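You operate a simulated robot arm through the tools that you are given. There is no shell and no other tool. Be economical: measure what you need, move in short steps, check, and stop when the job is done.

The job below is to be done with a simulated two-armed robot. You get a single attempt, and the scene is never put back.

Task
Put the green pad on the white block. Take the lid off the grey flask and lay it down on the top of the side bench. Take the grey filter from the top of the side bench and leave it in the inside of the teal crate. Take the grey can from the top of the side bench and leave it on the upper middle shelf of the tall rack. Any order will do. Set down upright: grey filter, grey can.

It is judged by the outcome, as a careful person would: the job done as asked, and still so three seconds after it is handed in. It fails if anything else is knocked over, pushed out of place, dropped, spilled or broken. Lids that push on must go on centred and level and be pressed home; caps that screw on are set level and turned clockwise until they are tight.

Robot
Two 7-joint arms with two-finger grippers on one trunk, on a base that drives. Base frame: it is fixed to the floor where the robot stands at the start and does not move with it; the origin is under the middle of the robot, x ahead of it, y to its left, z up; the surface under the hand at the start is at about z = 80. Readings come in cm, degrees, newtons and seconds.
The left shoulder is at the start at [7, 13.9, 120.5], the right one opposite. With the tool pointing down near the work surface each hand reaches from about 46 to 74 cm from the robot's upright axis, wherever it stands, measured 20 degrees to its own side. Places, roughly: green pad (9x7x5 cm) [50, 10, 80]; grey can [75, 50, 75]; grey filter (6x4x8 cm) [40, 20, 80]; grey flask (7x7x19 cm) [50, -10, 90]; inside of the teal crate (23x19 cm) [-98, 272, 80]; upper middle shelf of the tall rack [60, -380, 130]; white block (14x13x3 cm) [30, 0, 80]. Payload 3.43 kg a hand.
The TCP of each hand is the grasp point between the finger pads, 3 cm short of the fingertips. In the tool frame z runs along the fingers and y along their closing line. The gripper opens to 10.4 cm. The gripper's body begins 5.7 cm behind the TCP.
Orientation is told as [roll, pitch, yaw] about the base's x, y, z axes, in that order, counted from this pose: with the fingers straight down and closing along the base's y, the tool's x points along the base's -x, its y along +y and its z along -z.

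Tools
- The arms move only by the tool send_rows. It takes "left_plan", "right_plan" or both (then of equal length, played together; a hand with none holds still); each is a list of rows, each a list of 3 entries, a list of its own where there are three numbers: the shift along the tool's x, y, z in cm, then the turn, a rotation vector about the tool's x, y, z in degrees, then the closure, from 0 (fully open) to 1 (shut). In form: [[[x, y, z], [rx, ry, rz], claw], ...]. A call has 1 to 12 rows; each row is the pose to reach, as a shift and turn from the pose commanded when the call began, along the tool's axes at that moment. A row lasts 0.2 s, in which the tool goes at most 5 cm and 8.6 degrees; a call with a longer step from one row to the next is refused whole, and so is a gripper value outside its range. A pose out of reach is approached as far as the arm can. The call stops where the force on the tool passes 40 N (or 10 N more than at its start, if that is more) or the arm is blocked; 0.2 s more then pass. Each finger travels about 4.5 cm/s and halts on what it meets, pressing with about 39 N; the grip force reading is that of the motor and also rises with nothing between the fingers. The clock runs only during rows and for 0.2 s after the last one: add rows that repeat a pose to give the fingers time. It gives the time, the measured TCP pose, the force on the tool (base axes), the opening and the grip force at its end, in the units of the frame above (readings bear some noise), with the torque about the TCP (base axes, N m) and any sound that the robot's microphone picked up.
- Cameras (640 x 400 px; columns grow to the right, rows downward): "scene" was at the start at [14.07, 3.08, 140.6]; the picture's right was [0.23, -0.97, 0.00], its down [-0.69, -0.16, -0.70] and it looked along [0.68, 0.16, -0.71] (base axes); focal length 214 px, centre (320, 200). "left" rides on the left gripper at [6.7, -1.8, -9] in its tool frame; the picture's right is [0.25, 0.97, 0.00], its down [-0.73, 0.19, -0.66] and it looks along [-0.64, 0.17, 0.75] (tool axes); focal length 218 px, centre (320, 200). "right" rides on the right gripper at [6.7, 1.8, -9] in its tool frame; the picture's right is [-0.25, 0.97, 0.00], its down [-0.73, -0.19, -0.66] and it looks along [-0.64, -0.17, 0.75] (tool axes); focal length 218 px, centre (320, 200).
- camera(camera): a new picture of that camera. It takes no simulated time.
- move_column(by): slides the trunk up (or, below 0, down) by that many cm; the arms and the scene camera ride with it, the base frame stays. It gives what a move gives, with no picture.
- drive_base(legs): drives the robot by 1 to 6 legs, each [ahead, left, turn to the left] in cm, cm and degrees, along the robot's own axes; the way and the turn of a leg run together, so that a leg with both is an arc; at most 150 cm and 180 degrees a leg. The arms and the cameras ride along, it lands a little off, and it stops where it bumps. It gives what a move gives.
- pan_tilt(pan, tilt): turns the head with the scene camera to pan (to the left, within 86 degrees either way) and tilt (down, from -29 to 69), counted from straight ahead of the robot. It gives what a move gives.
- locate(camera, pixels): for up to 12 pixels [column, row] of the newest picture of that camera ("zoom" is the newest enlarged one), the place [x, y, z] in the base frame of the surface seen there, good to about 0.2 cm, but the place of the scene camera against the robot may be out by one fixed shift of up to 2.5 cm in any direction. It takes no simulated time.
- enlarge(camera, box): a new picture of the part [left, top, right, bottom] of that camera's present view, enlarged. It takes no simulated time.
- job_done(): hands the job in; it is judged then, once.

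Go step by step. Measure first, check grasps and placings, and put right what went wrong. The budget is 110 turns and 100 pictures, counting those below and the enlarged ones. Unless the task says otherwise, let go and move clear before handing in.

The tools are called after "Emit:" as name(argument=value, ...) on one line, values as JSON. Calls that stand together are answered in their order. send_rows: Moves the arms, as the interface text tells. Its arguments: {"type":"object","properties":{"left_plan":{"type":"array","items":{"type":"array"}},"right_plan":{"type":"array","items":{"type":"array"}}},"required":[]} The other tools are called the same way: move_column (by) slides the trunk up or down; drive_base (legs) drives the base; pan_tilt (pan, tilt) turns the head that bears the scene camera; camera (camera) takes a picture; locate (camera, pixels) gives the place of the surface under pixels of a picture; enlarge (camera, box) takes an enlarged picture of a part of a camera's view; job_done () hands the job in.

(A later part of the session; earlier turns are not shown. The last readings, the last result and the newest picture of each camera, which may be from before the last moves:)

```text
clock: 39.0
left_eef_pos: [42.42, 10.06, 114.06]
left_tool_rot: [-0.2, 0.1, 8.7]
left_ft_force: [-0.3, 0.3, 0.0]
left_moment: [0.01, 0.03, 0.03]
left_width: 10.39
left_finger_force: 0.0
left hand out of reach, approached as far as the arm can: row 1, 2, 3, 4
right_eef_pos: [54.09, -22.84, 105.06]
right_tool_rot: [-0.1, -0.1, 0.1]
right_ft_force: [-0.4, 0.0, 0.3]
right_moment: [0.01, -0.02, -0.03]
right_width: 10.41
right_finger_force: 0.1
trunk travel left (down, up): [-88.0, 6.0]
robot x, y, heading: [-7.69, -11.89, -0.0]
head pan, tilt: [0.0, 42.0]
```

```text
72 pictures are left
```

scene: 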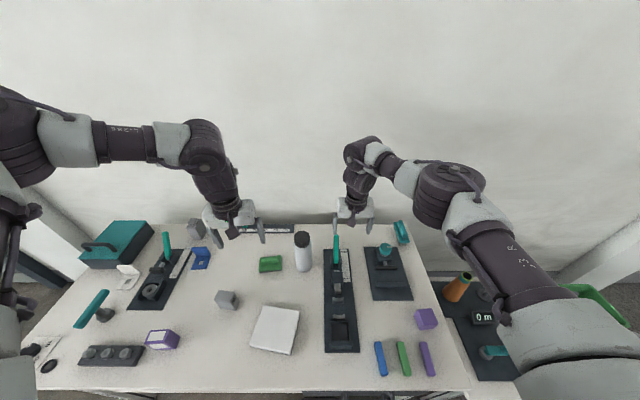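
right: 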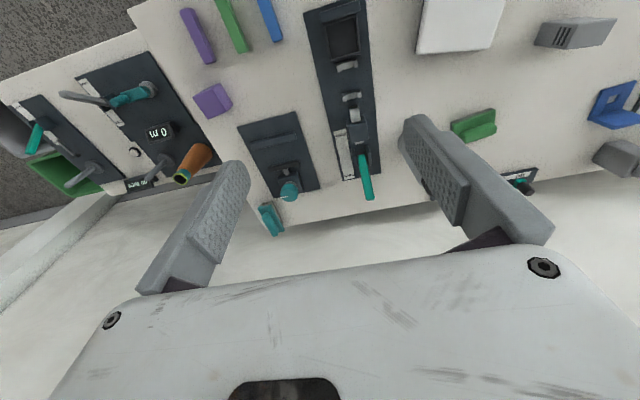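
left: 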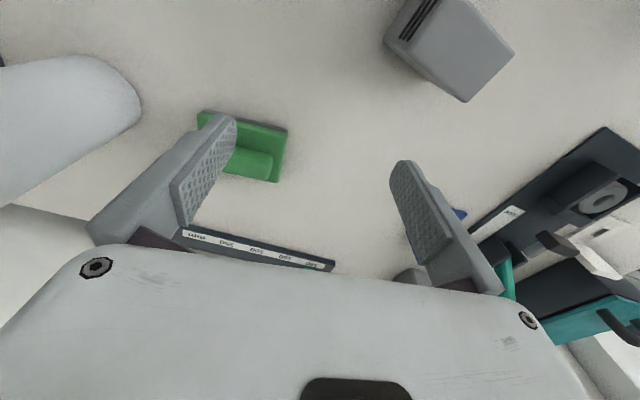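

The first of those calls was refused, but the second already moved the hand somewhat better inward and up. I'll continue with retract and lift in even steps.

Emit:
send_rows(left_plan=[[[1, -0.6, -3.3], [0, 0, 1], 0], [[2, -1.2, -6.6], [0, 0, 2], 0], [[3, -1.8, -9.9], [0, 0, 3], 0], [[4, -2.4, -13.2], [0, 0, 4], 0], [[5, -3, -16.5], [0, 0, 5], 0], [[6, -3.7, -19.8], [0, 0, 6], 0], [[7, -4.4, -23.1], [0, 0, 7], 0], [[7.5, -5, -26.4], [0, 0, 8], 0], [[7.5, -5.7, -29.7], [0, 0, 8.7], 0], [[7.5, -6.4, -33], [0, 0, 8.7], 0], [[7.5, -6.9, -36], [0, 0, 8.7], 0], [[7.5, -6.9, -36], [0, 0, 8.7], 0]])

Emit:
send_rows(left_plan=[[[0, -3, 0], [0, 0, 0], 0], [[0, -6, 0], [0, 0, 0], 0], [[0, -6, 0], [0, 0, 0], 0]])

Emit:
camera(camera="scene")

```text
clock: 41.6
left_eef_pos: [29.92, 7.66, 142.52]
left_tool_rot: [-0.3, -0.2, 0.2]
left_ft_force: [0.5, -0.4, 1.0]
left_moment: [-0.02, -0.01, -0.02]
left_width: 10.4
left_finger_force: 0.1
left hand out of reach, approached as far as the arm can: row 5, 6, 7, 8, 9, 10, 11, 12
right_eef_pos: [53.89, -22.88, 105.17]
right_tool_rot: [0.0, 0.0, 0.1]
right_ft_force: [0.4, 0.4, 0.5]
right_moment: [0.02, 0.01, -0.01]
right_width: 10.38
right_finger_force: 0.0
trunk travel left (down, up): [-88.0, 6.0]
robot x, y, heading: [-7.5, -12.09, -0.0]
head pan, tilt: [0.0, 42.0]
```

```text
clock: 42.4
left_eef_pos: [28.46, 5.36, 141.34]
left_tool_rot: [-0.3, 0.0, 0.1]
left_ft_force: [-1.2, 0.0, 0.0]
left_moment: [0.01, -0.02, 0.01]
left_width: 10.41
left_finger_force: 0.1
left hand out of reach, approached as far as the arm can: row 1, 2, 3
right_eef_pos: [53.97, -22.84, 105.19]
right_tool_rot: [-0.1, 0.1, 0.1]
right_ft_force: [-0.1, -0.3, -0.1]
right_moment: [-0.01, 0.01, -0.01]
right_width: 10.39
right_finger_force: 0.2
trunk travel left (down, up): [-88.0, 6.0]
robot x, y, heading: [-7.73, -12.22, 0.1]
head pan, tilt: [0.0, 42.0]
```

```text
71 pictures are left
```

scene: 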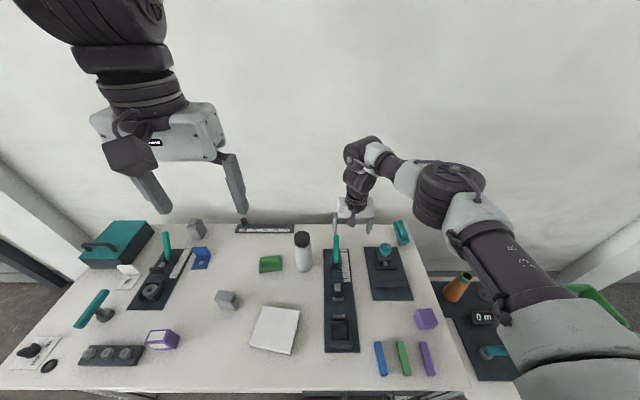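

The right arm is healthy, so I'll use it for the pad. I'll lift it slightly and drive 36 cm left to bring the pad to its side.

Emit:
send_rows(right_plan=[[[0, 0, -4], [0, 0, 0], 0], [[0, 0, -8], [0, 0, 0], 0], [[0, 0, -8], [0, 0, 0], 0]])

Emit:
drive_base(legs=[[0, 34, 0]])

Emit:
camera(camera="right")

```text
clock: 43.2
left_eef_pos: [28.52, 5.31, 141.28]
left_tool_rot: [-0.3, 0.1, 0.0]
left_ft_force: [0.2, 0.4, 0.0]
left_moment: [-0.01, 0.02, 0.02]
left_width: 10.41
left_finger_force: 0.0
right_eef_pos: [54.09, -23.17, 113.4]
right_tool_rot: [0.0, 0.0, 0.0]
right_ft_force: [0.2, -0.8, 0.1]
right_moment: [-0.02, 0.02, 0.01]
right_width: 10.4
right_finger_force: 0.0
trunk travel left (down, up): [-88.0, 6.0]
robot x, y, heading: [-7.28, -12.4, 0.2]
head pan, tilt: [0.0, 42.0]
```

```text
clock: 45.4
left_eef_pos: [28.18, 39.04, 141.35]
left_tool_rot: [-0.1, 0.0, 0.2]
left_ft_force: [0.5, -0.4, -0.2]
left_moment: [0.0, 0.0, -0.04]
left_width: 10.42
left_finger_force: 0.1
right_eef_pos: [53.88, 10.78, 113.4]
right_tool_rot: [0.1, 0.0, 0.4]
right_ft_force: [0.1, 0.5, -1.1]
right_moment: [0.03, 0.01, -0.02]
right_width: 10.41
right_finger_force: 0.0
trunk travel left (down, up): [-88.0, 6.0]
robot x, y, heading: [-7.6, 21.82, 0.5]
head pan, tilt: [0.0, 42.0]
```

```text
70 pictures are left
```

right: 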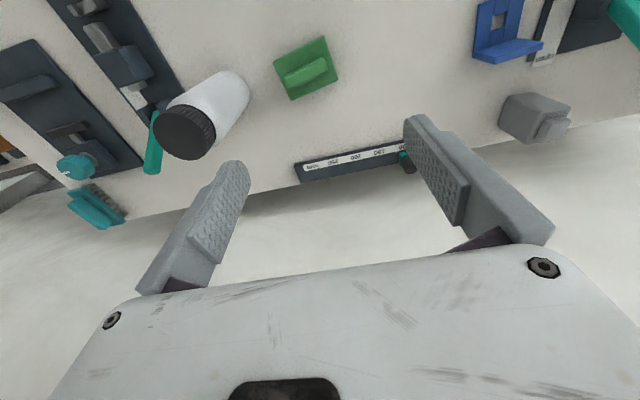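

The pad is at (306,68) in the right view. I'll check the ridge from this camera and pre-position with yaw +8° at z 95.

Emit:
locate(camera="right", pixels=[[288, 80], [306, 73], [324, 64], [295, 92], [185, 132], [213, 118]])

Emit:
send_rows(right_plan=[[[0, -0.5, 4], [0, 0, -4], 0], [[0, -1, 8], [0, 0, -7.5], 0], [[0, -1.5, 12], [0, 0, -7.5], 0], [[0, -2, 16], [0, 0, -7.5], 0], [[0, -2, 19.4], [0, 0, -7.5], 0], [[0, -2, 19.4], [0, 0, -7.5], 0]])

Emit:
camera(camera="right")

```text
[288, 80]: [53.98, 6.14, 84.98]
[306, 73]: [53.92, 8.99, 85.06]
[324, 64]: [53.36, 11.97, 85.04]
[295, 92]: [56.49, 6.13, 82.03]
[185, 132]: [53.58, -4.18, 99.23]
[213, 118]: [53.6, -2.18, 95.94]
```

```text
clock: 46.8
left_eef_pos: [28.09, 39.48, 141.35]
left_tool_rot: [-0.4, 0.1, 0.3]
left_ft_force: [1.2, -0.2, 0.2]
left_moment: [-0.03, 0.0, 0.03]
left_width: 10.4
left_finger_force: 0.1
right_eef_pos: [54.17, 8.91, 94.0]
right_tool_rot: [0.0, 0.0, 8.0]
right_ft_force: [0.9, -0.2, 1.1]
right_moment: [0.01, -0.02, -0.01]
right_width: 10.43
right_finger_force: 0.1
trunk travel left (down, up): [-88.0, 6.0]
robot x, y, heading: [-7.89, 21.93, 0.6]
head pan, tilt: [0.0, 42.0]
```

```text
69 pictures are left
```

right: 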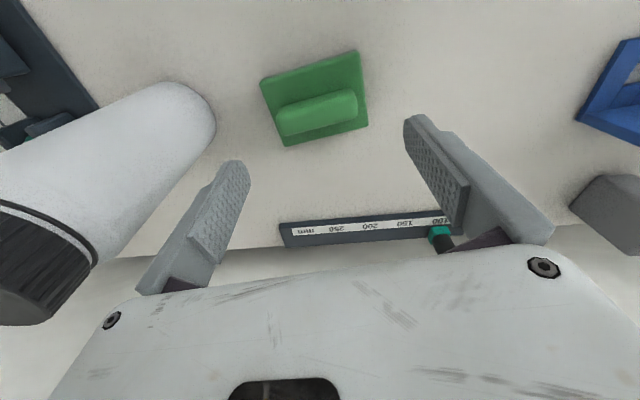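

The hand sits centred above the ridge. I'll descend to z 85.4 and close on the ridge ends.

Emit:
send_rows(right_plan=[[[0.2, 0, 3], [0, 0, 0], 0], [[0.4, 0, 6], [0, 0, 0], 0], [[0.4, 0, 8.6], [0, 0, 0], 0], [[0.4, 0, 8.6], [0, 0, 0], 0], [[0.4, 0, 8.6], [0, 0, 0], 1], [[0.4, 0, 8.6], [0, 0, 0], 1], [[0.4, 0, 8.6], [0, 0, 0], 1], [[0.4, 0, 8.6], [0, 0, 0], 1], [[0.4, 0, 8.6], [0, 0, 0], 1]])

Emit:
camera(camera="right")

```text
clock: 48.8
left_eef_pos: [28.2, 39.34, 141.48]
left_tool_rot: [-0.1, 0.1, 0.4]
left_ft_force: [-0.3, 0.2, 0.2]
left_moment: [-0.02, 0.01, -0.03]
left_width: 10.42
left_finger_force: 0.1
right_eef_pos: [53.25, 9.24, 85.54]
right_tool_rot: [0.0, -0.1, 7.8]
right_ft_force: [1.4, -0.8, 4.1]
right_moment: [0.13, 0.13, 0.04]
right_width: 8.94
right_finger_force: 39.1
right hand out of reach, approached as far as the arm can: row 3, 4, 5, 6, 7
trunk travel left (down, up): [-88.0, 6.0]
robot x, y, heading: [-7.95, 22.21, 0.3]
head pan, tilt: [0.0, 42.0]
```

```text
68 pictures are left
```

right: 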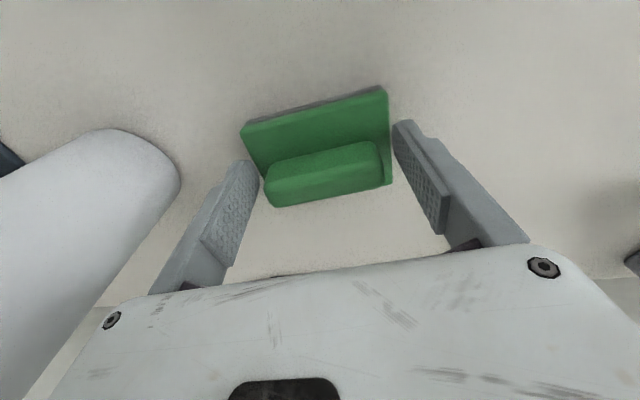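

The opening stopped at 8.94 cm, so the fingertips caught only the top edge of the 9 cm base. I'll open, lower the trunk 1.4 cm and grip the base firmly.

Emit:
send_rows(right_plan=[[[0, 0, 0], [0, 0, 0], 0], [[0, 0, 0], [0, 0, 0], 0], [[0, 0, 0], [0, 0, 0], 0]])

Emit:
move_column(by=-1.4)

Emit:
send_rows(right_plan=[[[0, 0, 0], [0, 0, 0], 1], [[0, 0, 0], [0, 0, 0], 1], [[0, 0, 0], [0, 0, 0], 1], [[0, 0, 0], [0, 0, 0], 1]])

Emit:
camera(camera="right")

```text
clock: 49.6
left_eef_pos: [28.26, 39.35, 141.37]
left_tool_rot: [-0.2, 0.0, 0.4]
left_ft_force: [-0.5, 0.6, -0.2]
left_moment: [0.0, -0.01, -0.02]
left_width: 10.41
left_finger_force: 0.0
right_eef_pos: [53.18, 9.21, 85.6]
right_tool_rot: [0.1, 0.0, 7.9]
right_ft_force: [0.1, -0.3, 0.7]
right_moment: [0.0, 0.0, 0.0]
right_width: 10.43
right_finger_force: 0.0
trunk travel left (down, up): [-88.0, 6.0]
robot x, y, heading: [-8.04, 22.11, 0.2]
head pan, tilt: [0.0, 42.0]
```

```text
clock: 50.2
left_eef_pos: [28.27, 39.36, 139.92]
left_tool_rot: [-0.2, 0.1, 0.3]
left_ft_force: [-0.1, -1.1, 0.0]
left_moment: [0.01, 0.02, 0.01]
left_width: 10.4
left_finger_force: 0.1
right_eef_pos: [53.15, 9.26, 83.95]
right_tool_rot: [0.1, 0.0, 7.9]
right_ft_force: [0.0, 0.0, -1.6]
right_moment: [-0.01, -0.01, 0.0]
right_width: 10.42
right_finger_force: 0.1
trunk travel left (down, up): [-86.6, 7.4]
robot x, y, heading: [-7.57, 21.76, 0.4]
head pan, tilt: [0.0, 42.0]
```

```text
clock: 51.2
left_eef_pos: [28.18, 39.37, 139.91]
left_tool_rot: [-0.2, 0.0, 0.3]
left_ft_force: [0.0, 1.2, -0.3]
left_moment: [0.0, 0.01, -0.02]
left_width: 10.39
left_finger_force: 0.0
right_eef_pos: [53.31, 9.27, 84.13]
right_tool_rot: [0.1, -0.1, 7.8]
right_ft_force: [-1.0, 0.0, 1.4]
right_moment: [-0.11, -0.03, 0.01]
right_width: 8.92
right_finger_force: 39.3
trunk travel left (down, up): [-86.6, 7.4]
robot x, y, heading: [-7.86, 21.68, 0.3]
head pan, tilt: [0.0, 42.0]
```

```text
67 pictures are left
```

right: 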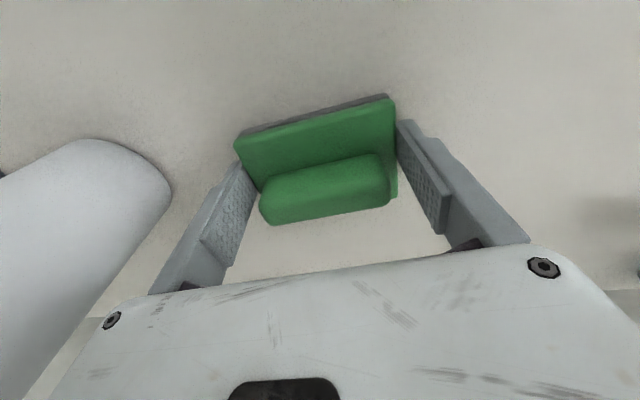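

The pad is held firmly with an opening of 8.92. I'll lift 10 cm, then drive back and right to bring it over the block centre.

Emit:
send_rows(right_plan=[[[0, 0, -3], [0, 0, 0], 1], [[0, 0, -6], [0, 0, 0], 1], [[0, 0, -10], [0, 0, 0], 1], [[0, 0, -10], [0, 0, 0], 1]])

Emit:
drive_base(legs=[[-23.3, 0, 0], [0, -6.4, 0]])

Emit:
camera(camera="right")

Emit:
camera(camera="scene")

```text
clock: 52.2
left_eef_pos: [28.19, 39.34, 139.94]
left_tool_rot: [-0.4, 0.0, 0.3]
left_ft_force: [-0.5, 0.2, 0.6]
left_moment: [-0.01, 0.0, 0.01]
left_width: 10.39
left_finger_force: 0.1
right_eef_pos: [53.4, 9.48, 94.5]
right_tool_rot: [-0.1, 0.0, 8.0]
right_ft_force: [-0.4, 0.2, -1.5]
right_moment: [0.03, 0.0, 0.0]
right_width: 8.92
right_finger_force: 38.8
trunk travel left (down, up): [-86.6, 7.4]
robot x, y, heading: [-7.8, 21.46, 0.5]
head pan, tilt: [0.0, 42.0]
```

```text
clock: 54.6
left_eef_pos: [4.14, 34.08, 139.67]
left_tool_rot: [-0.6, 0.2, 0.1]
left_ft_force: [-1.2, 1.4, -0.3]
left_moment: [-0.07, 0.01, 0.02]
left_width: 10.39
left_finger_force: 0.0
right_eef_pos: [29.03, 3.64, 94.47]
right_tool_rot: [-0.2, 0.1, 7.7]
right_ft_force: [1.4, 0.7, -0.2]
right_moment: [-0.12, 0.01, -0.03]
right_width: 8.96
right_finger_force: 39.0
trunk travel left (down, up): [-86.6, 7.4]
robot x, y, heading: [-32.4, 15.6, 0.4]
head pan, tilt: [0.0, 42.0]
```

```text
66 pictures are left
```

right: 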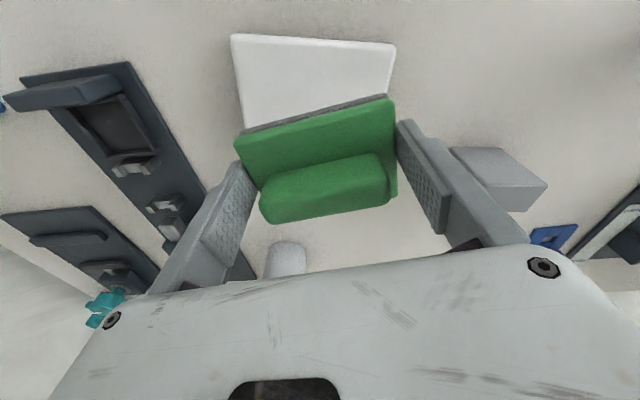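

```text
65 pictures are left
```

scene: 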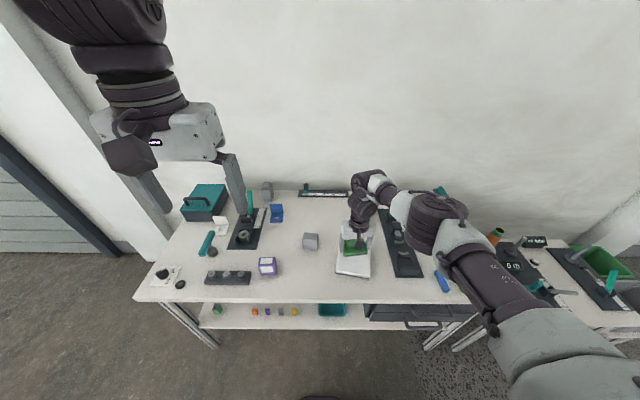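

The pad now hovers near the block. I'll measure the block's visible near corners to fix the remaining offset.

Emit:
locate(camera="right", pixels=[[235, 40], [392, 48], [318, 44], [240, 105], [388, 88], [300, 80]])

Emit:
enlarge(camera="scene", box=[310, 200, 410, 290])

```text
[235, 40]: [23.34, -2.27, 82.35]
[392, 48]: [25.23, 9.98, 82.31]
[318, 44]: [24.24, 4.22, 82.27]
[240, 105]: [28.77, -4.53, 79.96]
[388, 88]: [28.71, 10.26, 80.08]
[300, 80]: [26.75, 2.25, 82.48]
```

```text
4.44 times, centred on (360, 245) of scene
```

zoom: 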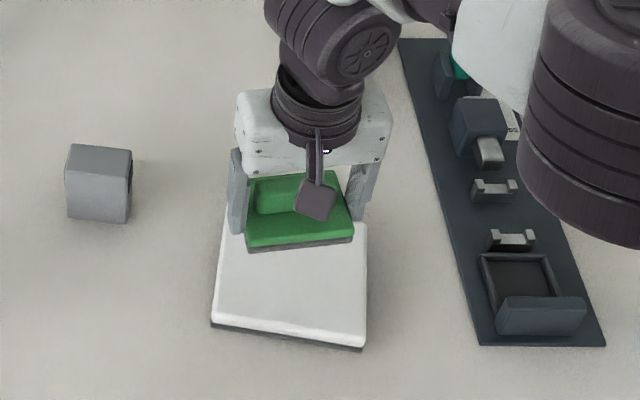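

The block centre comes out near [30.2, 2.8], and the block is turned about -9°. I'll shift and turn 17.5° to align, then descend to just above contact.

Emit:
send_rows(right_plan=[[[-0.5, -0.5, 1], [0, 0, 6], 1], [[-1.1, -0.95, 2], [0, 0, 12], 1], [[-1.1, -0.95, 3], [0, 0, 17.5], 1], [[-1.1, -0.95, 5], [0, 0, 17.5], 1], [[-1.1, -0.95, 6.8], [0, 0, 17.5], 1], [[-1.1, -0.95, 6.8], [0, 0, 17.5], 1]])

Emit:
camera(camera="right")

Emit:
enlarge(camera="scene", box=[310, 200, 410, 290])

```text
clock: 56.0
left_eef_pos: [4.07, 33.03, 139.9]
left_tool_rot: [-0.3, 0.1, 0.1]
left_ft_force: [-0.8, 0.0, 0.4]
left_moment: [-0.03, -0.02, -0.01]
left_width: 10.4
left_finger_force: 0.0
right_eef_pos: [30.22, 2.39, 87.44]
right_tool_rot: [0.2, 0.0, -9.9]
right_ft_force: [0.0, -0.1, -0.9]
right_moment: [-0.02, -0.02, 0.01]
right_width: 8.9
right_finger_force: 38.9
trunk travel left (down, up): [-86.6, 7.4]
robot x, y, heading: [-31.95, 15.56, 0.4]
head pan, tilt: [0.0, 42.0]
```

```text
63 pictures are left
```

right: 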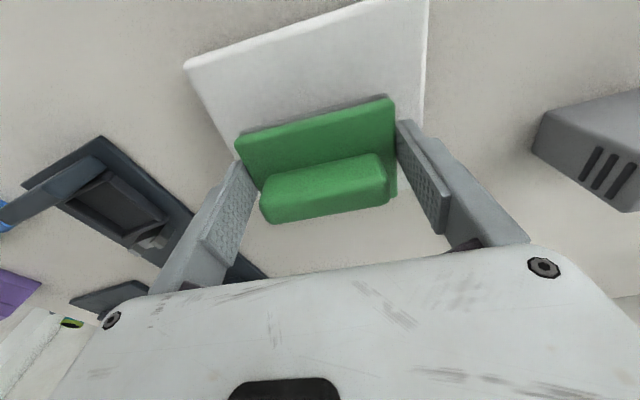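

```text
4.44 times, centred on (360, 245) of scene
```

zoom: 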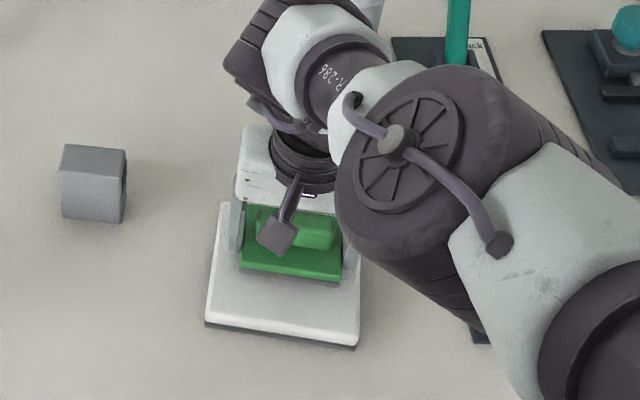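

The pad seems set toward the rear of the block. I'll measure the pad's near edge against the block's near edge.

Emit:
locate(camera="right", pixels=[[240, 134], [318, 115], [390, 98], [190, 64], [300, 35], [425, 5], [424, 80], [425, 110], [235, 150], [320, 160]])

Emit:
locate(camera="zoom", pixels=[[290, 275], [280, 338], [210, 318], [355, 338], [225, 210], [285, 262]])

```text
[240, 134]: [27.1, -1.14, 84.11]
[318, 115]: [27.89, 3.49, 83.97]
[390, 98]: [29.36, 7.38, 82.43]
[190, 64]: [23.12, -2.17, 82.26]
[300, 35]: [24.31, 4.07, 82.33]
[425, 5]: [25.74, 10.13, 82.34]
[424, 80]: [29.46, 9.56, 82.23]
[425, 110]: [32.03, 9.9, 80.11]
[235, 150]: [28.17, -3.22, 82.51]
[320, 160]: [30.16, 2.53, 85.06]
```

```text
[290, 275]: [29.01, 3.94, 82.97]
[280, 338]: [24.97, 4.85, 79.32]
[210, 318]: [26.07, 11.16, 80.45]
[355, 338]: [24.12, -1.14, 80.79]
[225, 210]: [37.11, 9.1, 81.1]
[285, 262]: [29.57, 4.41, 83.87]
```

The pad's near edge is at x≈27.7 and the block runs from about 24.2 to 36.6, so the pad is well centred. I'll lower it to contact.

Emit:
send_rows(right_plan=[[[0, 0, 0.2], [0, 0, 0], 1], [[0, 0, 0.4], [0, 0, 0], 1], [[0, 0, 0.4], [0, 0, 0], 1]])

Emit:
enlarge(camera="right", box=[220, 60, 440, 240])

```text
clock: 56.8
left_eef_pos: [4.1, 32.89, 140.01]
left_tool_rot: [-0.2, 0.2, 0.2]
left_ft_force: [-0.1, -0.2, -0.1]
left_moment: [-0.01, -0.01, 0.02]
left_width: 10.39
left_finger_force: 0.2
right_eef_pos: [30.25, 2.09, 87.02]
right_tool_rot: [0.2, 0.0, -9.8]
right_ft_force: [0.3, -0.5, -0.6]
right_moment: [0.0, 0.0, 0.0]
right_width: 8.93
right_finger_force: 38.7
trunk travel left (down, up): [-86.6, 7.4]
robot x, y, heading: [-32.17, 15.31, 0.1]
head pan, tilt: [0.0, 42.0]
```

```text
2.22 times, centred on (330, 150) of right
```

zoom: 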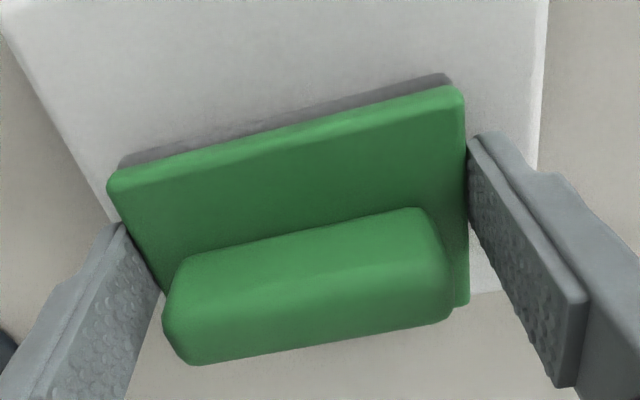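

The enlarged view shows the pad too close to the block's left (-y) and far edges. I'll check these edges by location.

Emit:
locate(camera="zoom", pixels=[[95, 185], [112, 190], [480, 285], [538, 120], [525, 230], [462, 100], [464, 295], [155, 275], [60, 110], [525, 280]])

```text
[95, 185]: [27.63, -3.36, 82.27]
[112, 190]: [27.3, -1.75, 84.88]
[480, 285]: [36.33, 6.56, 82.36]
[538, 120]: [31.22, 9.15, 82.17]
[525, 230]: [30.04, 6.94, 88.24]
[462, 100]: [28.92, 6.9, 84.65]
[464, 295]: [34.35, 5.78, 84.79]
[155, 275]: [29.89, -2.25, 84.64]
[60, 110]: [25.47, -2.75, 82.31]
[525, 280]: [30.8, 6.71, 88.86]
```

The pad is within the block with 1.3–3.5 cm margins. I'll nudge it slightly to centre it, then lower it to contact.

Emit:
send_rows(right_plan=[[[0.3, 0.25, -0.4], [0, 0, 0], 1], [[0.6, 0.5, -0.2], [0, 0, 0], 1], [[0.6, 0.5, 0], [0, 0, 0], 1], [[0.6, 0.5, 0.2], [0, 0, 0], 1], [[0.6, 0.5, 0.35], [0, 0, 0], 1], [[0.6, 0.5, 0.35], [0, 0, 0], 1]])

```text
clock: 58.2
left_eef_pos: [4.06, 33.04, 139.95]
left_tool_rot: [-0.3, 0.1, 0.1]
left_ft_force: [-0.1, -0.3, -0.5]
left_moment: [-0.04, 0.02, -0.03]
left_width: 10.37
left_finger_force: 0.1
right_eef_pos: [29.6, 2.79, 86.84]
right_tool_rot: [0.2, 0.0, -9.7]
right_ft_force: [-0.2, -0.3, -0.4]
right_moment: [0.0, 0.02, 0.03]
right_width: 8.94
right_finger_force: 39.5
trunk travel left (down, up): [-86.6, 7.4]
robot x, y, heading: [-31.96, 15.9, -0.2]
head pan, tilt: [0.0, 42.0]
```

No contact is felt yet at 86.84, so I'll keep lowering in small steps.

Emit:
send_rows(right_plan=[[[0, 0, 0.15], [0, 0, 0], 1], [[0, 0, 0.3], [0, 0, 0], 1], [[0, 0, 0.3], [0, 0, 0], 1]])

```text
clock: 59.0
left_eef_pos: [4.1, 32.95, 140.01]
left_tool_rot: [-0.3, 0.1, 0.1]
left_ft_force: [0.4, 0.0, 0.1]
left_moment: [0.01, -0.03, 0.0]
left_width: 10.4
left_finger_force: 0.1
right_eef_pos: [29.6, 2.75, 86.59]
right_tool_rot: [0.1, 0.0, -9.8]
right_ft_force: [0.2, 0.2, 1.0]
right_moment: [-0.06, 0.04, 0.01]
right_width: 8.91
right_finger_force: 38.9
trunk travel left (down, up): [-86.6, 7.4]
robot x, y, heading: [-32.41, 15.75, 0.2]
head pan, tilt: [0.0, 42.0]
```

Emit:
send_rows(right_plan=[[[0, 0, 0.1], [0, 0, 0], 1], [[0, 0, 0.2], [0, 0, 0], 1], [[0, 0, 0.2], [0, 0, 0], 1]])

Emit:
enlarge(camera="right", box=[220, 60, 440, 240])

```text
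clock: 59.8
left_eef_pos: [3.86, 32.97, 139.89]
left_tool_rot: [-0.3, 0.0, 0.2]
left_ft_force: [0.4, 0.5, 0.2]
left_moment: [0.02, -0.01, 0.01]
left_width: 10.39
left_finger_force: 0.0
right_eef_pos: [29.57, 2.84, 86.54]
right_tool_rot: [0.1, -0.2, -9.8]
right_ft_force: [0.2, -2.3, 12.9]
right_moment: [-0.46, 0.31, 0.04]
right_width: 8.91
right_finger_force: 38.7
trunk travel left (down, up): [-86.6, 7.4]
robot x, y, heading: [-32.18, 15.2, 0.1]
head pan, tilt: [0.0, 42.0]
```

```text
2.22 times, centred on (330, 150) of right
```

zoom: 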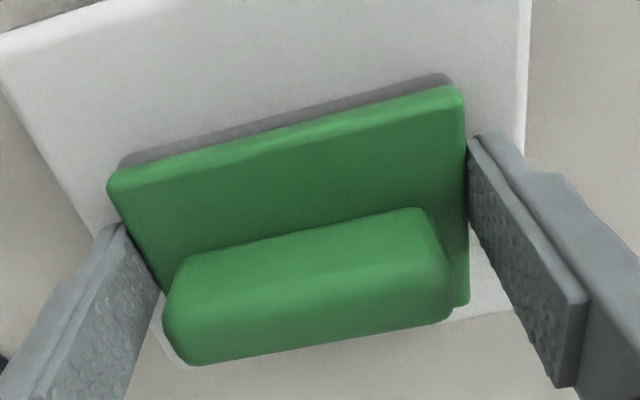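

Contact is made at 12.9 N with the pad well inside the block. I'll open and lift clear.

Emit:
send_rows(right_plan=[[[0, 0, 0], [0, 0, 0], 0], [[0, 0, 0], [0, 0, 0], 0], [[0, 0, 0], [0, 0, 0], 0], [[0, 0, -3], [0, 0, 0], 0], [[0, 0, -7], [0, 0, 0], 0], [[0, 0, -11], [0, 0, 0], 0], [[0, 0, -15], [0, 0, 0], 0], [[0, 0, -15], [0, 0, 0], 0]])

Emit:
camera(camera="right")

```text
clock: 61.6
left_eef_pos: [3.92, 32.95, 139.8]
left_tool_rot: [-0.4, 0.1, 0.1]
left_ft_force: [-0.1, 0.2, -0.8]
left_moment: [-0.01, 0.0, -0.02]
left_width: 10.41
left_finger_force: 0.0
right_eef_pos: [29.86, 2.74, 101.49]
right_tool_rot: [0.2, 0.0, -9.8]
right_ft_force: [0.3, -0.1, -0.7]
right_moment: [-0.01, -0.01, 0.02]
right_width: 10.41
right_finger_force: 0.0
trunk travel left (down, up): [-86.6, 7.4]
robot x, y, heading: [-32.17, 15.69, 0.5]
head pan, tilt: [0.0, 42.0]
```

```text
59 pictures are left
```

right: 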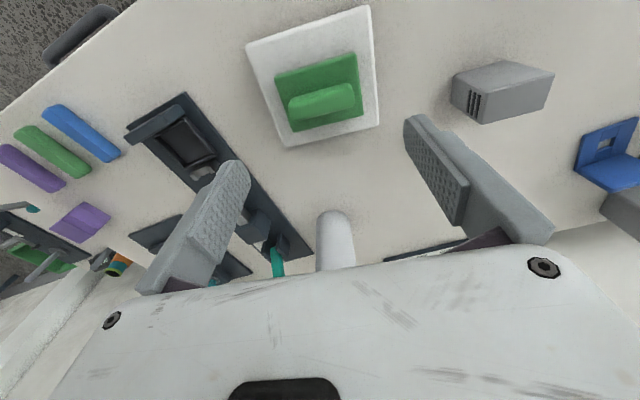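

The pad rests well on the block. Next is the flask: I'll lift the right hand and drive so it comes over the flask, then study the lid.

Emit:
send_rows(right_plan=[[[0, 0, -3], [0, 0, -4.9], 0], [[0, 0, -7], [0, 0, -9.8], 0], [[0, 0, -10], [0, 0, -9.8], 0], [[0, 0, -10], [0, 0, -9.8], 0]])

Emit:
drive_base(legs=[[16, -7, 0]])

Emit:
enlarge(camera="right", box=[240, 60, 440, 220])

Emit:
camera(camera="scene")

```text
clock: 62.6
left_eef_pos: [3.99, 32.9, 139.99]
left_tool_rot: [-0.3, 0.1, 0.1]
left_ft_force: [0.6, 0.0, 0.3]
left_moment: [0.0, 0.01, -0.02]
left_width: 10.43
left_finger_force: 0.1
right_eef_pos: [30.06, 2.7, 111.28]
right_tool_rot: [0.1, 0.1, 0.1]
right_ft_force: [0.4, 0.4, -0.3]
right_moment: [0.02, 0.02, 0.01]
right_width: 10.43
right_finger_force: 0.1
trunk travel left (down, up): [-86.6, 7.4]
robot x, y, heading: [-31.94, 15.72, 0.2]
head pan, tilt: [0.0, 42.0]
```

```text
clock: 64.1
left_eef_pos: [19.37, 26.0, 139.99]
left_tool_rot: [-0.4, -0.1, -0.1]
left_ft_force: [0.0, 0.8, -0.8]
left_moment: [0.03, -0.03, 0.01]
left_width: 10.38
left_finger_force: 0.1
right_eef_pos: [45.25, -4.39, 111.63]
right_tool_rot: [0.0, -0.1, -0.1]
right_ft_force: [-0.9, -0.8, -0.4]
right_moment: [-0.01, 0.0, -0.01]
right_width: 10.41
right_finger_force: 0.0
trunk travel left (down, up): [-86.6, 7.4]
robot x, y, heading: [-16.77, 8.68, 0.4]
head pan, tilt: [0.0, 42.0]
```

```text
2.50 times, centred on (340, 140) of right
```

zoom: 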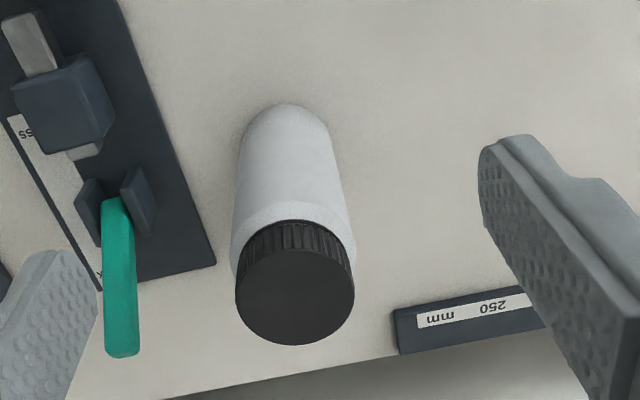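

```text
57 pictures are left
```

scene: 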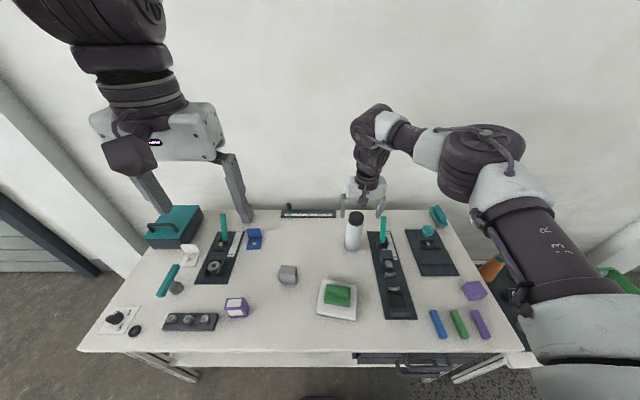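

The lid is a black knurled cap, so it looks like a screw cap. I'll measure its top disc and skirt.

Emit:
locate(camera="zoom", pixels=[[295, 295], [240, 295], [350, 292], [295, 340], [293, 254], [290, 235], [290, 222], [290, 205], [288, 150], [345, 240], [240, 245], [200, 330]])

```text
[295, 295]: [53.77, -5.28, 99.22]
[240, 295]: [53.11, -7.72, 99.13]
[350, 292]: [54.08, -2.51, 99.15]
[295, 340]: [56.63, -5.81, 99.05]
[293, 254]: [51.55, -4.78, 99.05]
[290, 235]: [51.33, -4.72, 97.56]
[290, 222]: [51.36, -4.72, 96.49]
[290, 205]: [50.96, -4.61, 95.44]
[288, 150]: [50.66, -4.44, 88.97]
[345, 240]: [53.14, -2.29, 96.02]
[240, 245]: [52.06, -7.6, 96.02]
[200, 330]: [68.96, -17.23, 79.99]
```

The cap axis is about [54.0, -5.1], its top is at 99.2, and it is 5.4 cm wide and about 3 cm tall. I'll drive ahead 8 cm and check the nearby teal lever's height before turning the hand.

Emit:
drive_base(legs=[[8, 0, 0]])

Emit:
camera(camera="right")

Emit:
enlarge(camera="scene", box=[300, 190, 460, 310])

```text
clock: 65.1
left_eef_pos: [26.73, 25.95, 140.26]
left_tool_rot: [-0.3, -0.4, 0.0]
left_ft_force: [-0.4, -1.0, 0.2]
left_moment: [0.01, -0.08, 0.01]
left_width: 10.41
left_finger_force: 0.0
right_eef_pos: [52.92, -4.2, 111.87]
right_tool_rot: [0.2, -0.5, 0.0]
right_ft_force: [-0.3, -0.2, -0.1]
right_moment: [-0.04, -0.04, 0.0]
right_width: 10.39
right_finger_force: 0.0
trunk travel left (down, up): [-86.6, 7.4]
robot x, y, heading: [-8.33, 8.61, 0.3]
head pan, tilt: [0.0, 42.0]
```

```text
56 pictures are left
```

right: 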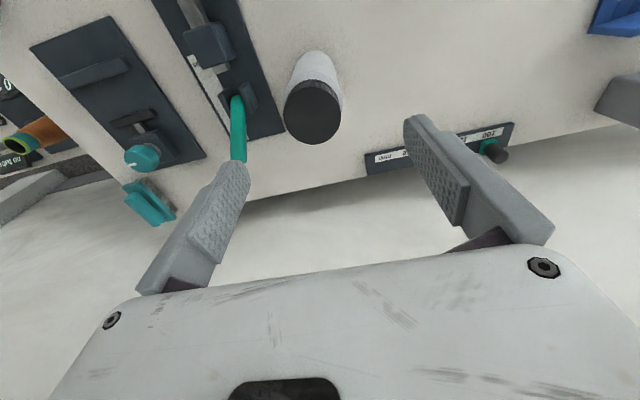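

```text
3.33 times, centred on (380, 250) of scene
```

zoom: 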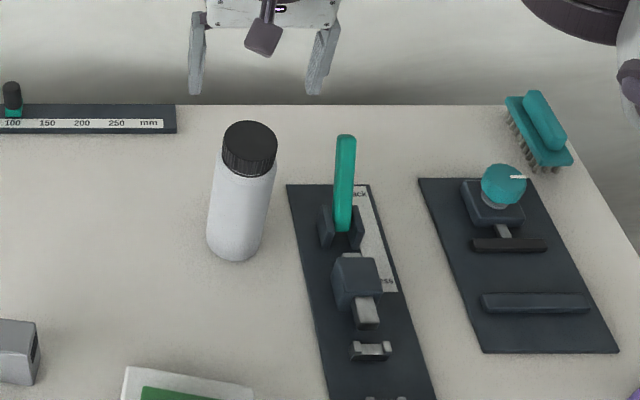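

Emit:
locate(camera="zoom", pixels=[[345, 140], [345, 180], [250, 135], [342, 225]])

Emit:
locate(camera="right", pixels=[[312, 113], [286, 115], [340, 108], [314, 143], [311, 82], [237, 150], [237, 120]])

```text
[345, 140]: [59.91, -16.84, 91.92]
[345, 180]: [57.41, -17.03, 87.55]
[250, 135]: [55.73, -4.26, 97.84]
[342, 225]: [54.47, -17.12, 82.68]
```

```text
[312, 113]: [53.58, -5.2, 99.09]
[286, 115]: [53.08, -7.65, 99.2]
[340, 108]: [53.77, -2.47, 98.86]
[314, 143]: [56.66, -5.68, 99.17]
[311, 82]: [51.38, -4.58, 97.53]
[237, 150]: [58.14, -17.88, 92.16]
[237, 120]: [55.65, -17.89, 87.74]
```

The lever tops out at z≈93, below where the fingertips will be (96.4). I'll centre over the cap and wind the wrist to yaw about -70°, so there is room to unscrew counter-clockwise.

Emit:
send_rows(right_plan=[[[-0.5, -0.4, 0], [0, 0, 8], 0], [[-1.1, -0.85, 0], [0, 0, 16], 0], [[-1.1, -0.85, 0], [0, 0, 24], 0], [[-1.1, -0.85, 0], [0, 0, 32], 0], [[-1.1, -0.85, 0], [0, 0, 40], 0], [[-1.1, -0.85, 0], [0, 0, 48], 0], [[-1.1, -0.85, 0], [0, 0, 56], 0], [[-1.1, -0.85, 0], [0, 0, 64], 0], [[-1.1, -0.85, 0], [0, 0, 70], 0], [[-1.1, -0.85, 0], [0, 0, 70], 0]])

Emit:
camera(camera="right")

```text
clock: 67.3
left_eef_pos: [27.68, 25.8, 139.98]
left_tool_rot: [-0.3, 0.0, 0.0]
left_ft_force: [-0.7, 0.4, 0.4]
left_moment: [-0.03, -0.01, 0.0]
left_width: 10.41
left_finger_force: 0.1
right_eef_pos: [57.29, -8.77, 110.69]
right_tool_rot: [0.3, 1.0, -67.2]
right_ft_force: [-0.5, -0.7, 0.5]
right_moment: [0.0, -0.01, -0.03]
right_width: 10.41
right_finger_force: 0.0
right hand out of reach, approached as far as the arm can: row 6, 7, 8, 9, 10
trunk travel left (down, up): [-86.6, 7.4]
robot x, y, heading: [-8.39, 8.56, 0.5]
head pan, tilt: [0.0, 42.0]
```

```text
54 pictures are left
```

right: 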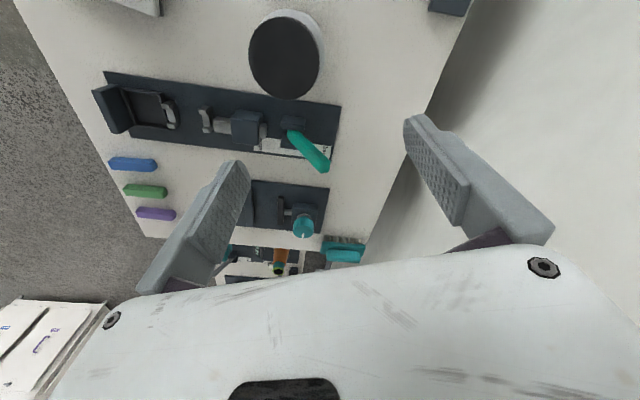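

The right wrist limit is near -45° here. I'll back off to -40°, recentre over the cap and level the tool.

Emit:
send_rows(right_plan=[[[1.2, -0.4, 0], [0.1, -0.3, -7], 0], [[2.4, -0.8, 0], [0.2, -0.5, -14], 0], [[3.6, -1.2, 0], [0.3, -0.8, -21], 0], [[4.7, -1.6, 0], [0.3, -1, -27], 0], [[4.7, -1.6, 0], [0.3, -1, -27], 0]])

Emit:
camera(camera="right")

```text
clock: 68.5
left_eef_pos: [27.71, 25.91, 140.01]
left_tool_rot: [-0.3, -0.1, 0.0]
left_ft_force: [0.8, -0.4, 0.5]
left_moment: [0.01, 0.01, -0.02]
left_width: 10.39
left_finger_force: 0.1
right_eef_pos: [57.02, -4.96, 110.26]
right_tool_rot: [0.2, -0.1, -40.3]
right_ft_force: [0.6, 0.9, 0.9]
right_moment: [0.0, 0.02, 0.02]
right_width: 10.39
right_finger_force: 0.1
right hand out of reach, approached as far as the arm can: row 1, 2, 3, 4, 5
trunk travel left (down, up): [-86.6, 7.4]
robot x, y, heading: [-8.39, 8.72, 0.1]
head pan, tilt: [0.0, 42.0]
```

```text
53 pictures are left
```

right: 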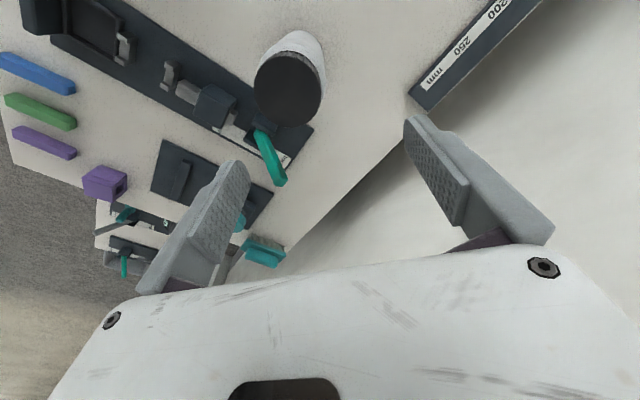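

The cap cannot be centred at -40° from here. I'll relax to -25°, correct the position and descend to just above the cap.

Emit:
send_rows(right_plan=[[[1.1, -1, 0], [0, 0, -7], 0], [[2.3, -1.93, 0], [0, 0, -15], 0], [[2.3, -1.93, 0], [0, 0, -15], 0], [[2.3, -1.93, 3], [0, 0, -15], 0], [[2.3, -1.93, 6], [0, 0, -15], 0], [[2.3, -1.93, 6], [0, 0, -15], 0]])

Emit:
camera(camera="right")

```text
clock: 69.9
left_eef_pos: [27.68, 26.02, 140.04]
left_tool_rot: [-0.3, 0.0, -0.1]
left_ft_force: [0.4, -0.5, -0.7]
left_moment: [0.07, -0.01, -0.02]
left_width: 10.43
left_finger_force: 0.0
right_eef_pos: [55.84, -4.53, 103.73]
right_tool_rot: [0.2, -0.2, -25.2]
right_ft_force: [-0.1, 0.1, 0.5]
right_moment: [0.01, -0.01, -0.01]
right_width: 10.41
right_finger_force: 0.0
right hand out of reach, approached as far as the arm can: row 1, 2, 3, 4, 5, 6
trunk travel left (down, up): [-86.6, 7.4]
robot x, y, heading: [-8.58, 8.55, -0.0]
head pan, tilt: [0.0, 42.0]
```

```text
52 pictures are left
```

right: 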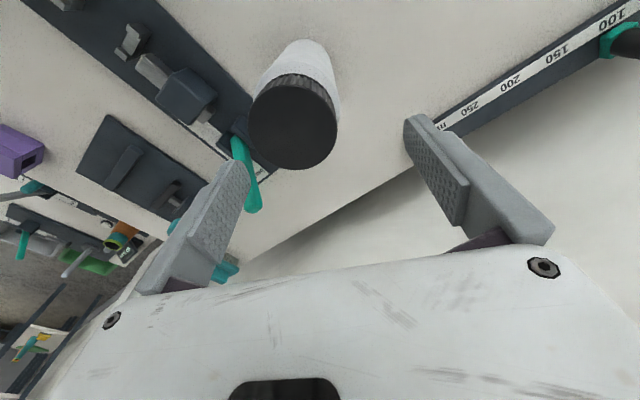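

Position is still 1.8 cm off. I'll bring yaw back to 0 and recentre to see if the arm frees up.

Emit:
send_rows(right_plan=[[[0.4, -0.3, 0], [0, 0, -8], 0], [[0.9, -0.8, 0], [0, 0, -16], 0], [[1.45, -1.24, 0], [0, 0, -25], 0.1], [[1.45, -1.24, 0], [0, 0, -25], 0]])

```text
refused: row 3 steps farther than a row can; nothing moved
```

Emit:
send_rows(right_plan=[[[0.4, -0.3, 0], [0, 0, -8], 0], [[0.9, -0.8, 0], [0, 0, -16], 0], [[1.45, -1.24, 0], [0, 0, -24], 0], [[1.45, -1.24, 0], [0, 0, -25], 0]])

```text
clock: 70.9
left_eef_pos: [27.59, 25.99, 140.02]
left_tool_rot: [-0.3, 0.0, -0.1]
left_ft_force: [-0.4, -0.4, -0.9]
left_moment: [0.02, -0.01, 0.01]
left_width: 10.37
left_finger_force: 0.1
right_eef_pos: [55.74, -4.94, 103.35]
right_tool_rot: [0.1, -0.1, -0.3]
right_ft_force: [0.6, -0.6, -0.1]
right_moment: [0.0, 0.03, -0.02]
right_width: 10.42
right_finger_force: 0.1
right hand out of reach, approached as far as the arm can: row 1, 2, 3, 4
trunk travel left (down, up): [-86.6, 7.4]
robot x, y, heading: [-8.71, 8.62, 0.1]
head pan, tilt: [0.0, 42.0]
```

The arm is pinned on a limit even at yaw 0. I'll turn to a positive yaw of +40° and recentre to unwind it.

Emit:
send_rows(right_plan=[[[0, 0, 0], [0, 0, -8], 0], [[0, 0, 0], [0, 0, -16], 0], [[0.5, 0, 0], [0, 0, -24], 0], [[1, 0, 0], [0, 0, -32], 0], [[1.7, 0, 0], [0, 0, -40], 0], [[1.7, 0, 0], [0, 0, -40], 0]])

Emit:
camera(camera="scene")

```text
clock: 72.3
left_eef_pos: [27.63, 25.99, 139.96]
left_tool_rot: [-0.3, 0.0, 0.0]
left_ft_force: [-0.4, -0.9, -1.0]
left_moment: [-0.02, 0.01, 0.02]
left_width: 10.4
left_finger_force: 0.1
right_eef_pos: [55.68, -4.62, 103.57]
right_tool_rot: [-0.2, -0.4, 39.9]
right_ft_force: [-0.2, 0.7, -0.2]
right_moment: [-0.03, 0.0, -0.01]
right_width: 10.41
right_finger_force: 0.0
right hand out of reach, approached as far as the arm can: row 3, 4, 5, 6
trunk travel left (down, up): [-86.6, 7.4]
robot x, y, heading: [-8.34, 9.18, -0.1]
head pan, tilt: [0.0, 42.0]
```

```text
51 pictures are left
```

scene: 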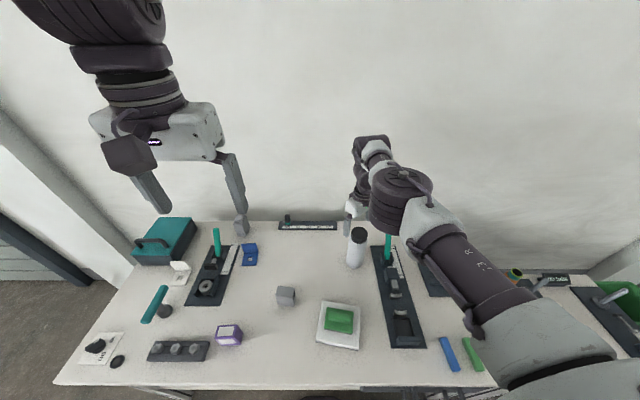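

Yaw turns freely while the position holds, so I'll use the base for x/y and the trunk for height. I'll back up 1.7 cm and turn to yaw -32°.

Emit:
drive_base(legs=[[-1.7, 0, 0]])

Emit:
send_rows(right_plan=[[[0, 0, 0], [0, 0, 8], 0], [[0, 0, 0], [0, 0, 16], 0], [[0, 0, 0], [0, 0, 24], 0], [[0, 0, 0], [0, 0, 32], 0], [[0, 0, 0], [0, 0, 40], 0], [[0, 0, 0], [0, 0, 48], 0], [[0, 0, 0], [0, 0, 56], 0], [[0, 0, 0], [0, 0, 64], 0], [[0, 0, 0], [0, 0, 72], 0], [[0, 0, 0], [0, 0, 72], 0]])

Emit:
camera(camera="right")

```text
clock: 73.1
left_eef_pos: [26.62, 25.91, 139.91]
left_tool_rot: [-0.2, 0.2, -0.1]
left_ft_force: [0.3, -0.8, -0.7]
left_moment: [-0.01, 0.06, -0.03]
left_width: 10.4
left_finger_force: 0.0
right_eef_pos: [54.64, -4.76, 103.25]
right_tool_rot: [0.0, 0.0, 39.7]
right_ft_force: [0.3, -0.1, -0.6]
right_moment: [-0.02, 0.02, 0.01]
right_width: 10.41
right_finger_force: 0.0
trunk travel left (down, up): [-86.6, 7.4]
robot x, y, heading: [-10.0, 8.96, 0.5]
head pan, tilt: [0.0, 42.0]
```

```text
clock: 75.3
left_eef_pos: [25.99, 25.93, 139.95]
left_tool_rot: [-0.3, 0.0, 0.0]
left_ft_force: [0.2, -0.5, 0.1]
left_moment: [-0.02, -0.03, -0.01]
left_width: 10.41
left_finger_force: 0.1
right_eef_pos: [54.0, -4.56, 103.41]
right_tool_rot: [0.3, -0.2, -32.4]
right_ft_force: [0.6, 0.5, 0.3]
right_moment: [0.01, -0.04, 0.01]
right_width: 10.4
right_finger_force: 0.0
trunk travel left (down, up): [-86.6, 7.4]
robot x, y, heading: [-10.24, 8.54, 0.1]
head pan, tilt: [0.0, 42.0]
```

```text
50 pictures are left
```

right: 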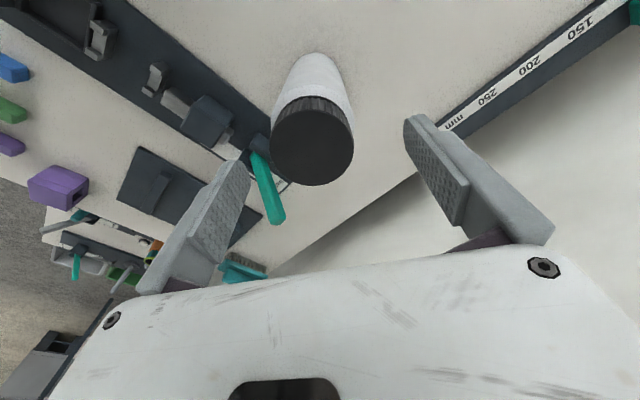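

The hand is within 0.5 cm of the cap axis. I'll nudge it and lower the trunk so the TCP is at 99.5.

Emit:
send_rows(right_plan=[[[-0.27, -0.42, 0], [0, 0, 0], 0], [[-0.27, -0.42, 0], [0, 0, 0], 0]])

Emit:
move_column(by=-2.2)

Emit:
camera(camera="right")

```text
clock: 75.9
left_eef_pos: [25.97, 25.97, 139.95]
left_tool_rot: [-0.2, -0.1, 0.0]
left_ft_force: [0.3, 0.0, 0.8]
left_moment: [-0.03, 0.03, -0.02]
left_width: 10.39
left_finger_force: 0.0
right_eef_pos: [54.2, -5.23, 103.48]
right_tool_rot: [0.3, 0.0, -32.3]
right_ft_force: [0.4, -1.0, -0.4]
right_moment: [-0.01, 0.0, -0.01]
right_width: 10.38
right_finger_force: 0.0
trunk travel left (down, up): [-86.6, 7.4]
robot x, y, heading: [-10.28, 8.65, 0.2]
head pan, tilt: [0.0, 42.0]
```

```text
clock: 76.6
left_eef_pos: [26.03, 25.9, 137.8]
left_tool_rot: [-0.3, -0.1, 0.0]
left_ft_force: [-0.2, 0.1, 1.4]
left_moment: [-0.04, 0.01, -0.01]
left_width: 10.38
left_finger_force: 0.1
right_eef_pos: [54.22, -5.18, 101.2]
right_tool_rot: [0.1, -0.1, -32.2]
right_ft_force: [-0.4, 0.5, 0.8]
right_moment: [-0.01, 0.02, 0.01]
right_width: 10.38
right_finger_force: 0.1
trunk travel left (down, up): [-84.4, 9.6]
robot x, y, heading: [-9.95, 8.38, 0.2]
head pan, tilt: [0.0, 42.0]
```

```text
49 pictures are left
```

right: 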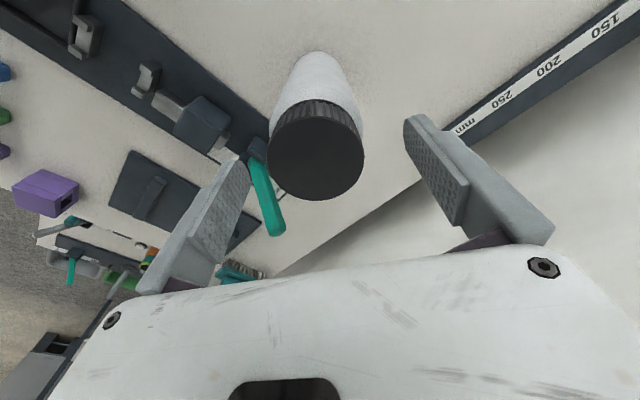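

The cap is centred between the fingers. I'll lower 1.6 cm and close gently, since the fingers stop when they meet it.

Emit:
move_column(by=-1.6)

Emit:
send_rows(right_plan=[[[0, 0, 0], [0, 0, 0], 0.4], [[0, 0, 0], [0, 0, 0], 1], [[0, 0, 0], [0, 0, 0], 1], [[0, 0, 0], [0, 0, 0], 1], [[0, 0, 0], [0, 0, 0], 1], [[0, 0, 0], [0, 0, 0], 1]])

Emit:
camera(camera="right")

```text
clock: 77.2
left_eef_pos: [26.02, 25.98, 136.21]
left_tool_rot: [-0.3, -0.1, 0.0]
left_ft_force: [0.1, 0.3, -0.4]
left_moment: [0.02, -0.01, 0.01]
left_width: 10.39
left_finger_force: 0.0
right_eef_pos: [54.19, -5.14, 99.7]
right_tool_rot: [0.2, -0.1, -32.3]
right_ft_force: [-0.8, 0.2, -0.2]
right_moment: [0.02, -0.02, -0.02]
right_width: 10.38
right_finger_force: 0.1
trunk travel left (down, up): [-82.8, 11.2]
robot x, y, heading: [-9.97, 8.73, 0.2]
head pan, tilt: [0.0, 42.0]
```

```text
clock: 78.6
left_eef_pos: [26.07, 25.91, 136.27]
left_tool_rot: [-0.3, -0.1, 0.0]
left_ft_force: [0.6, -0.7, 0.8]
left_moment: [0.02, 0.0, 0.01]
left_width: 10.4
left_finger_force: 0.1
right_eef_pos: [54.09, -5.16, 99.6]
right_tool_rot: [0.1, 0.0, -32.1]
right_ft_force: [0.5, -0.3, -1.3]
right_moment: [-0.03, 0.04, -0.03]
right_width: 5.63
right_finger_force: 38.9
trunk travel left (down, up): [-82.8, 11.2]
robot x, y, heading: [-10.01, 8.72, -0.1]
head pan, tilt: [0.0, 42.0]
```

```text
48 pictures are left
```

right: 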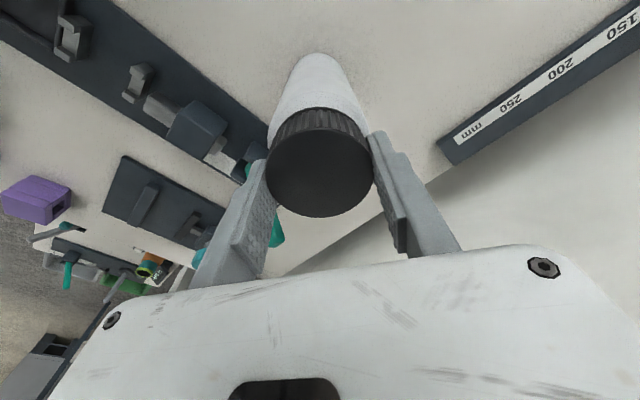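

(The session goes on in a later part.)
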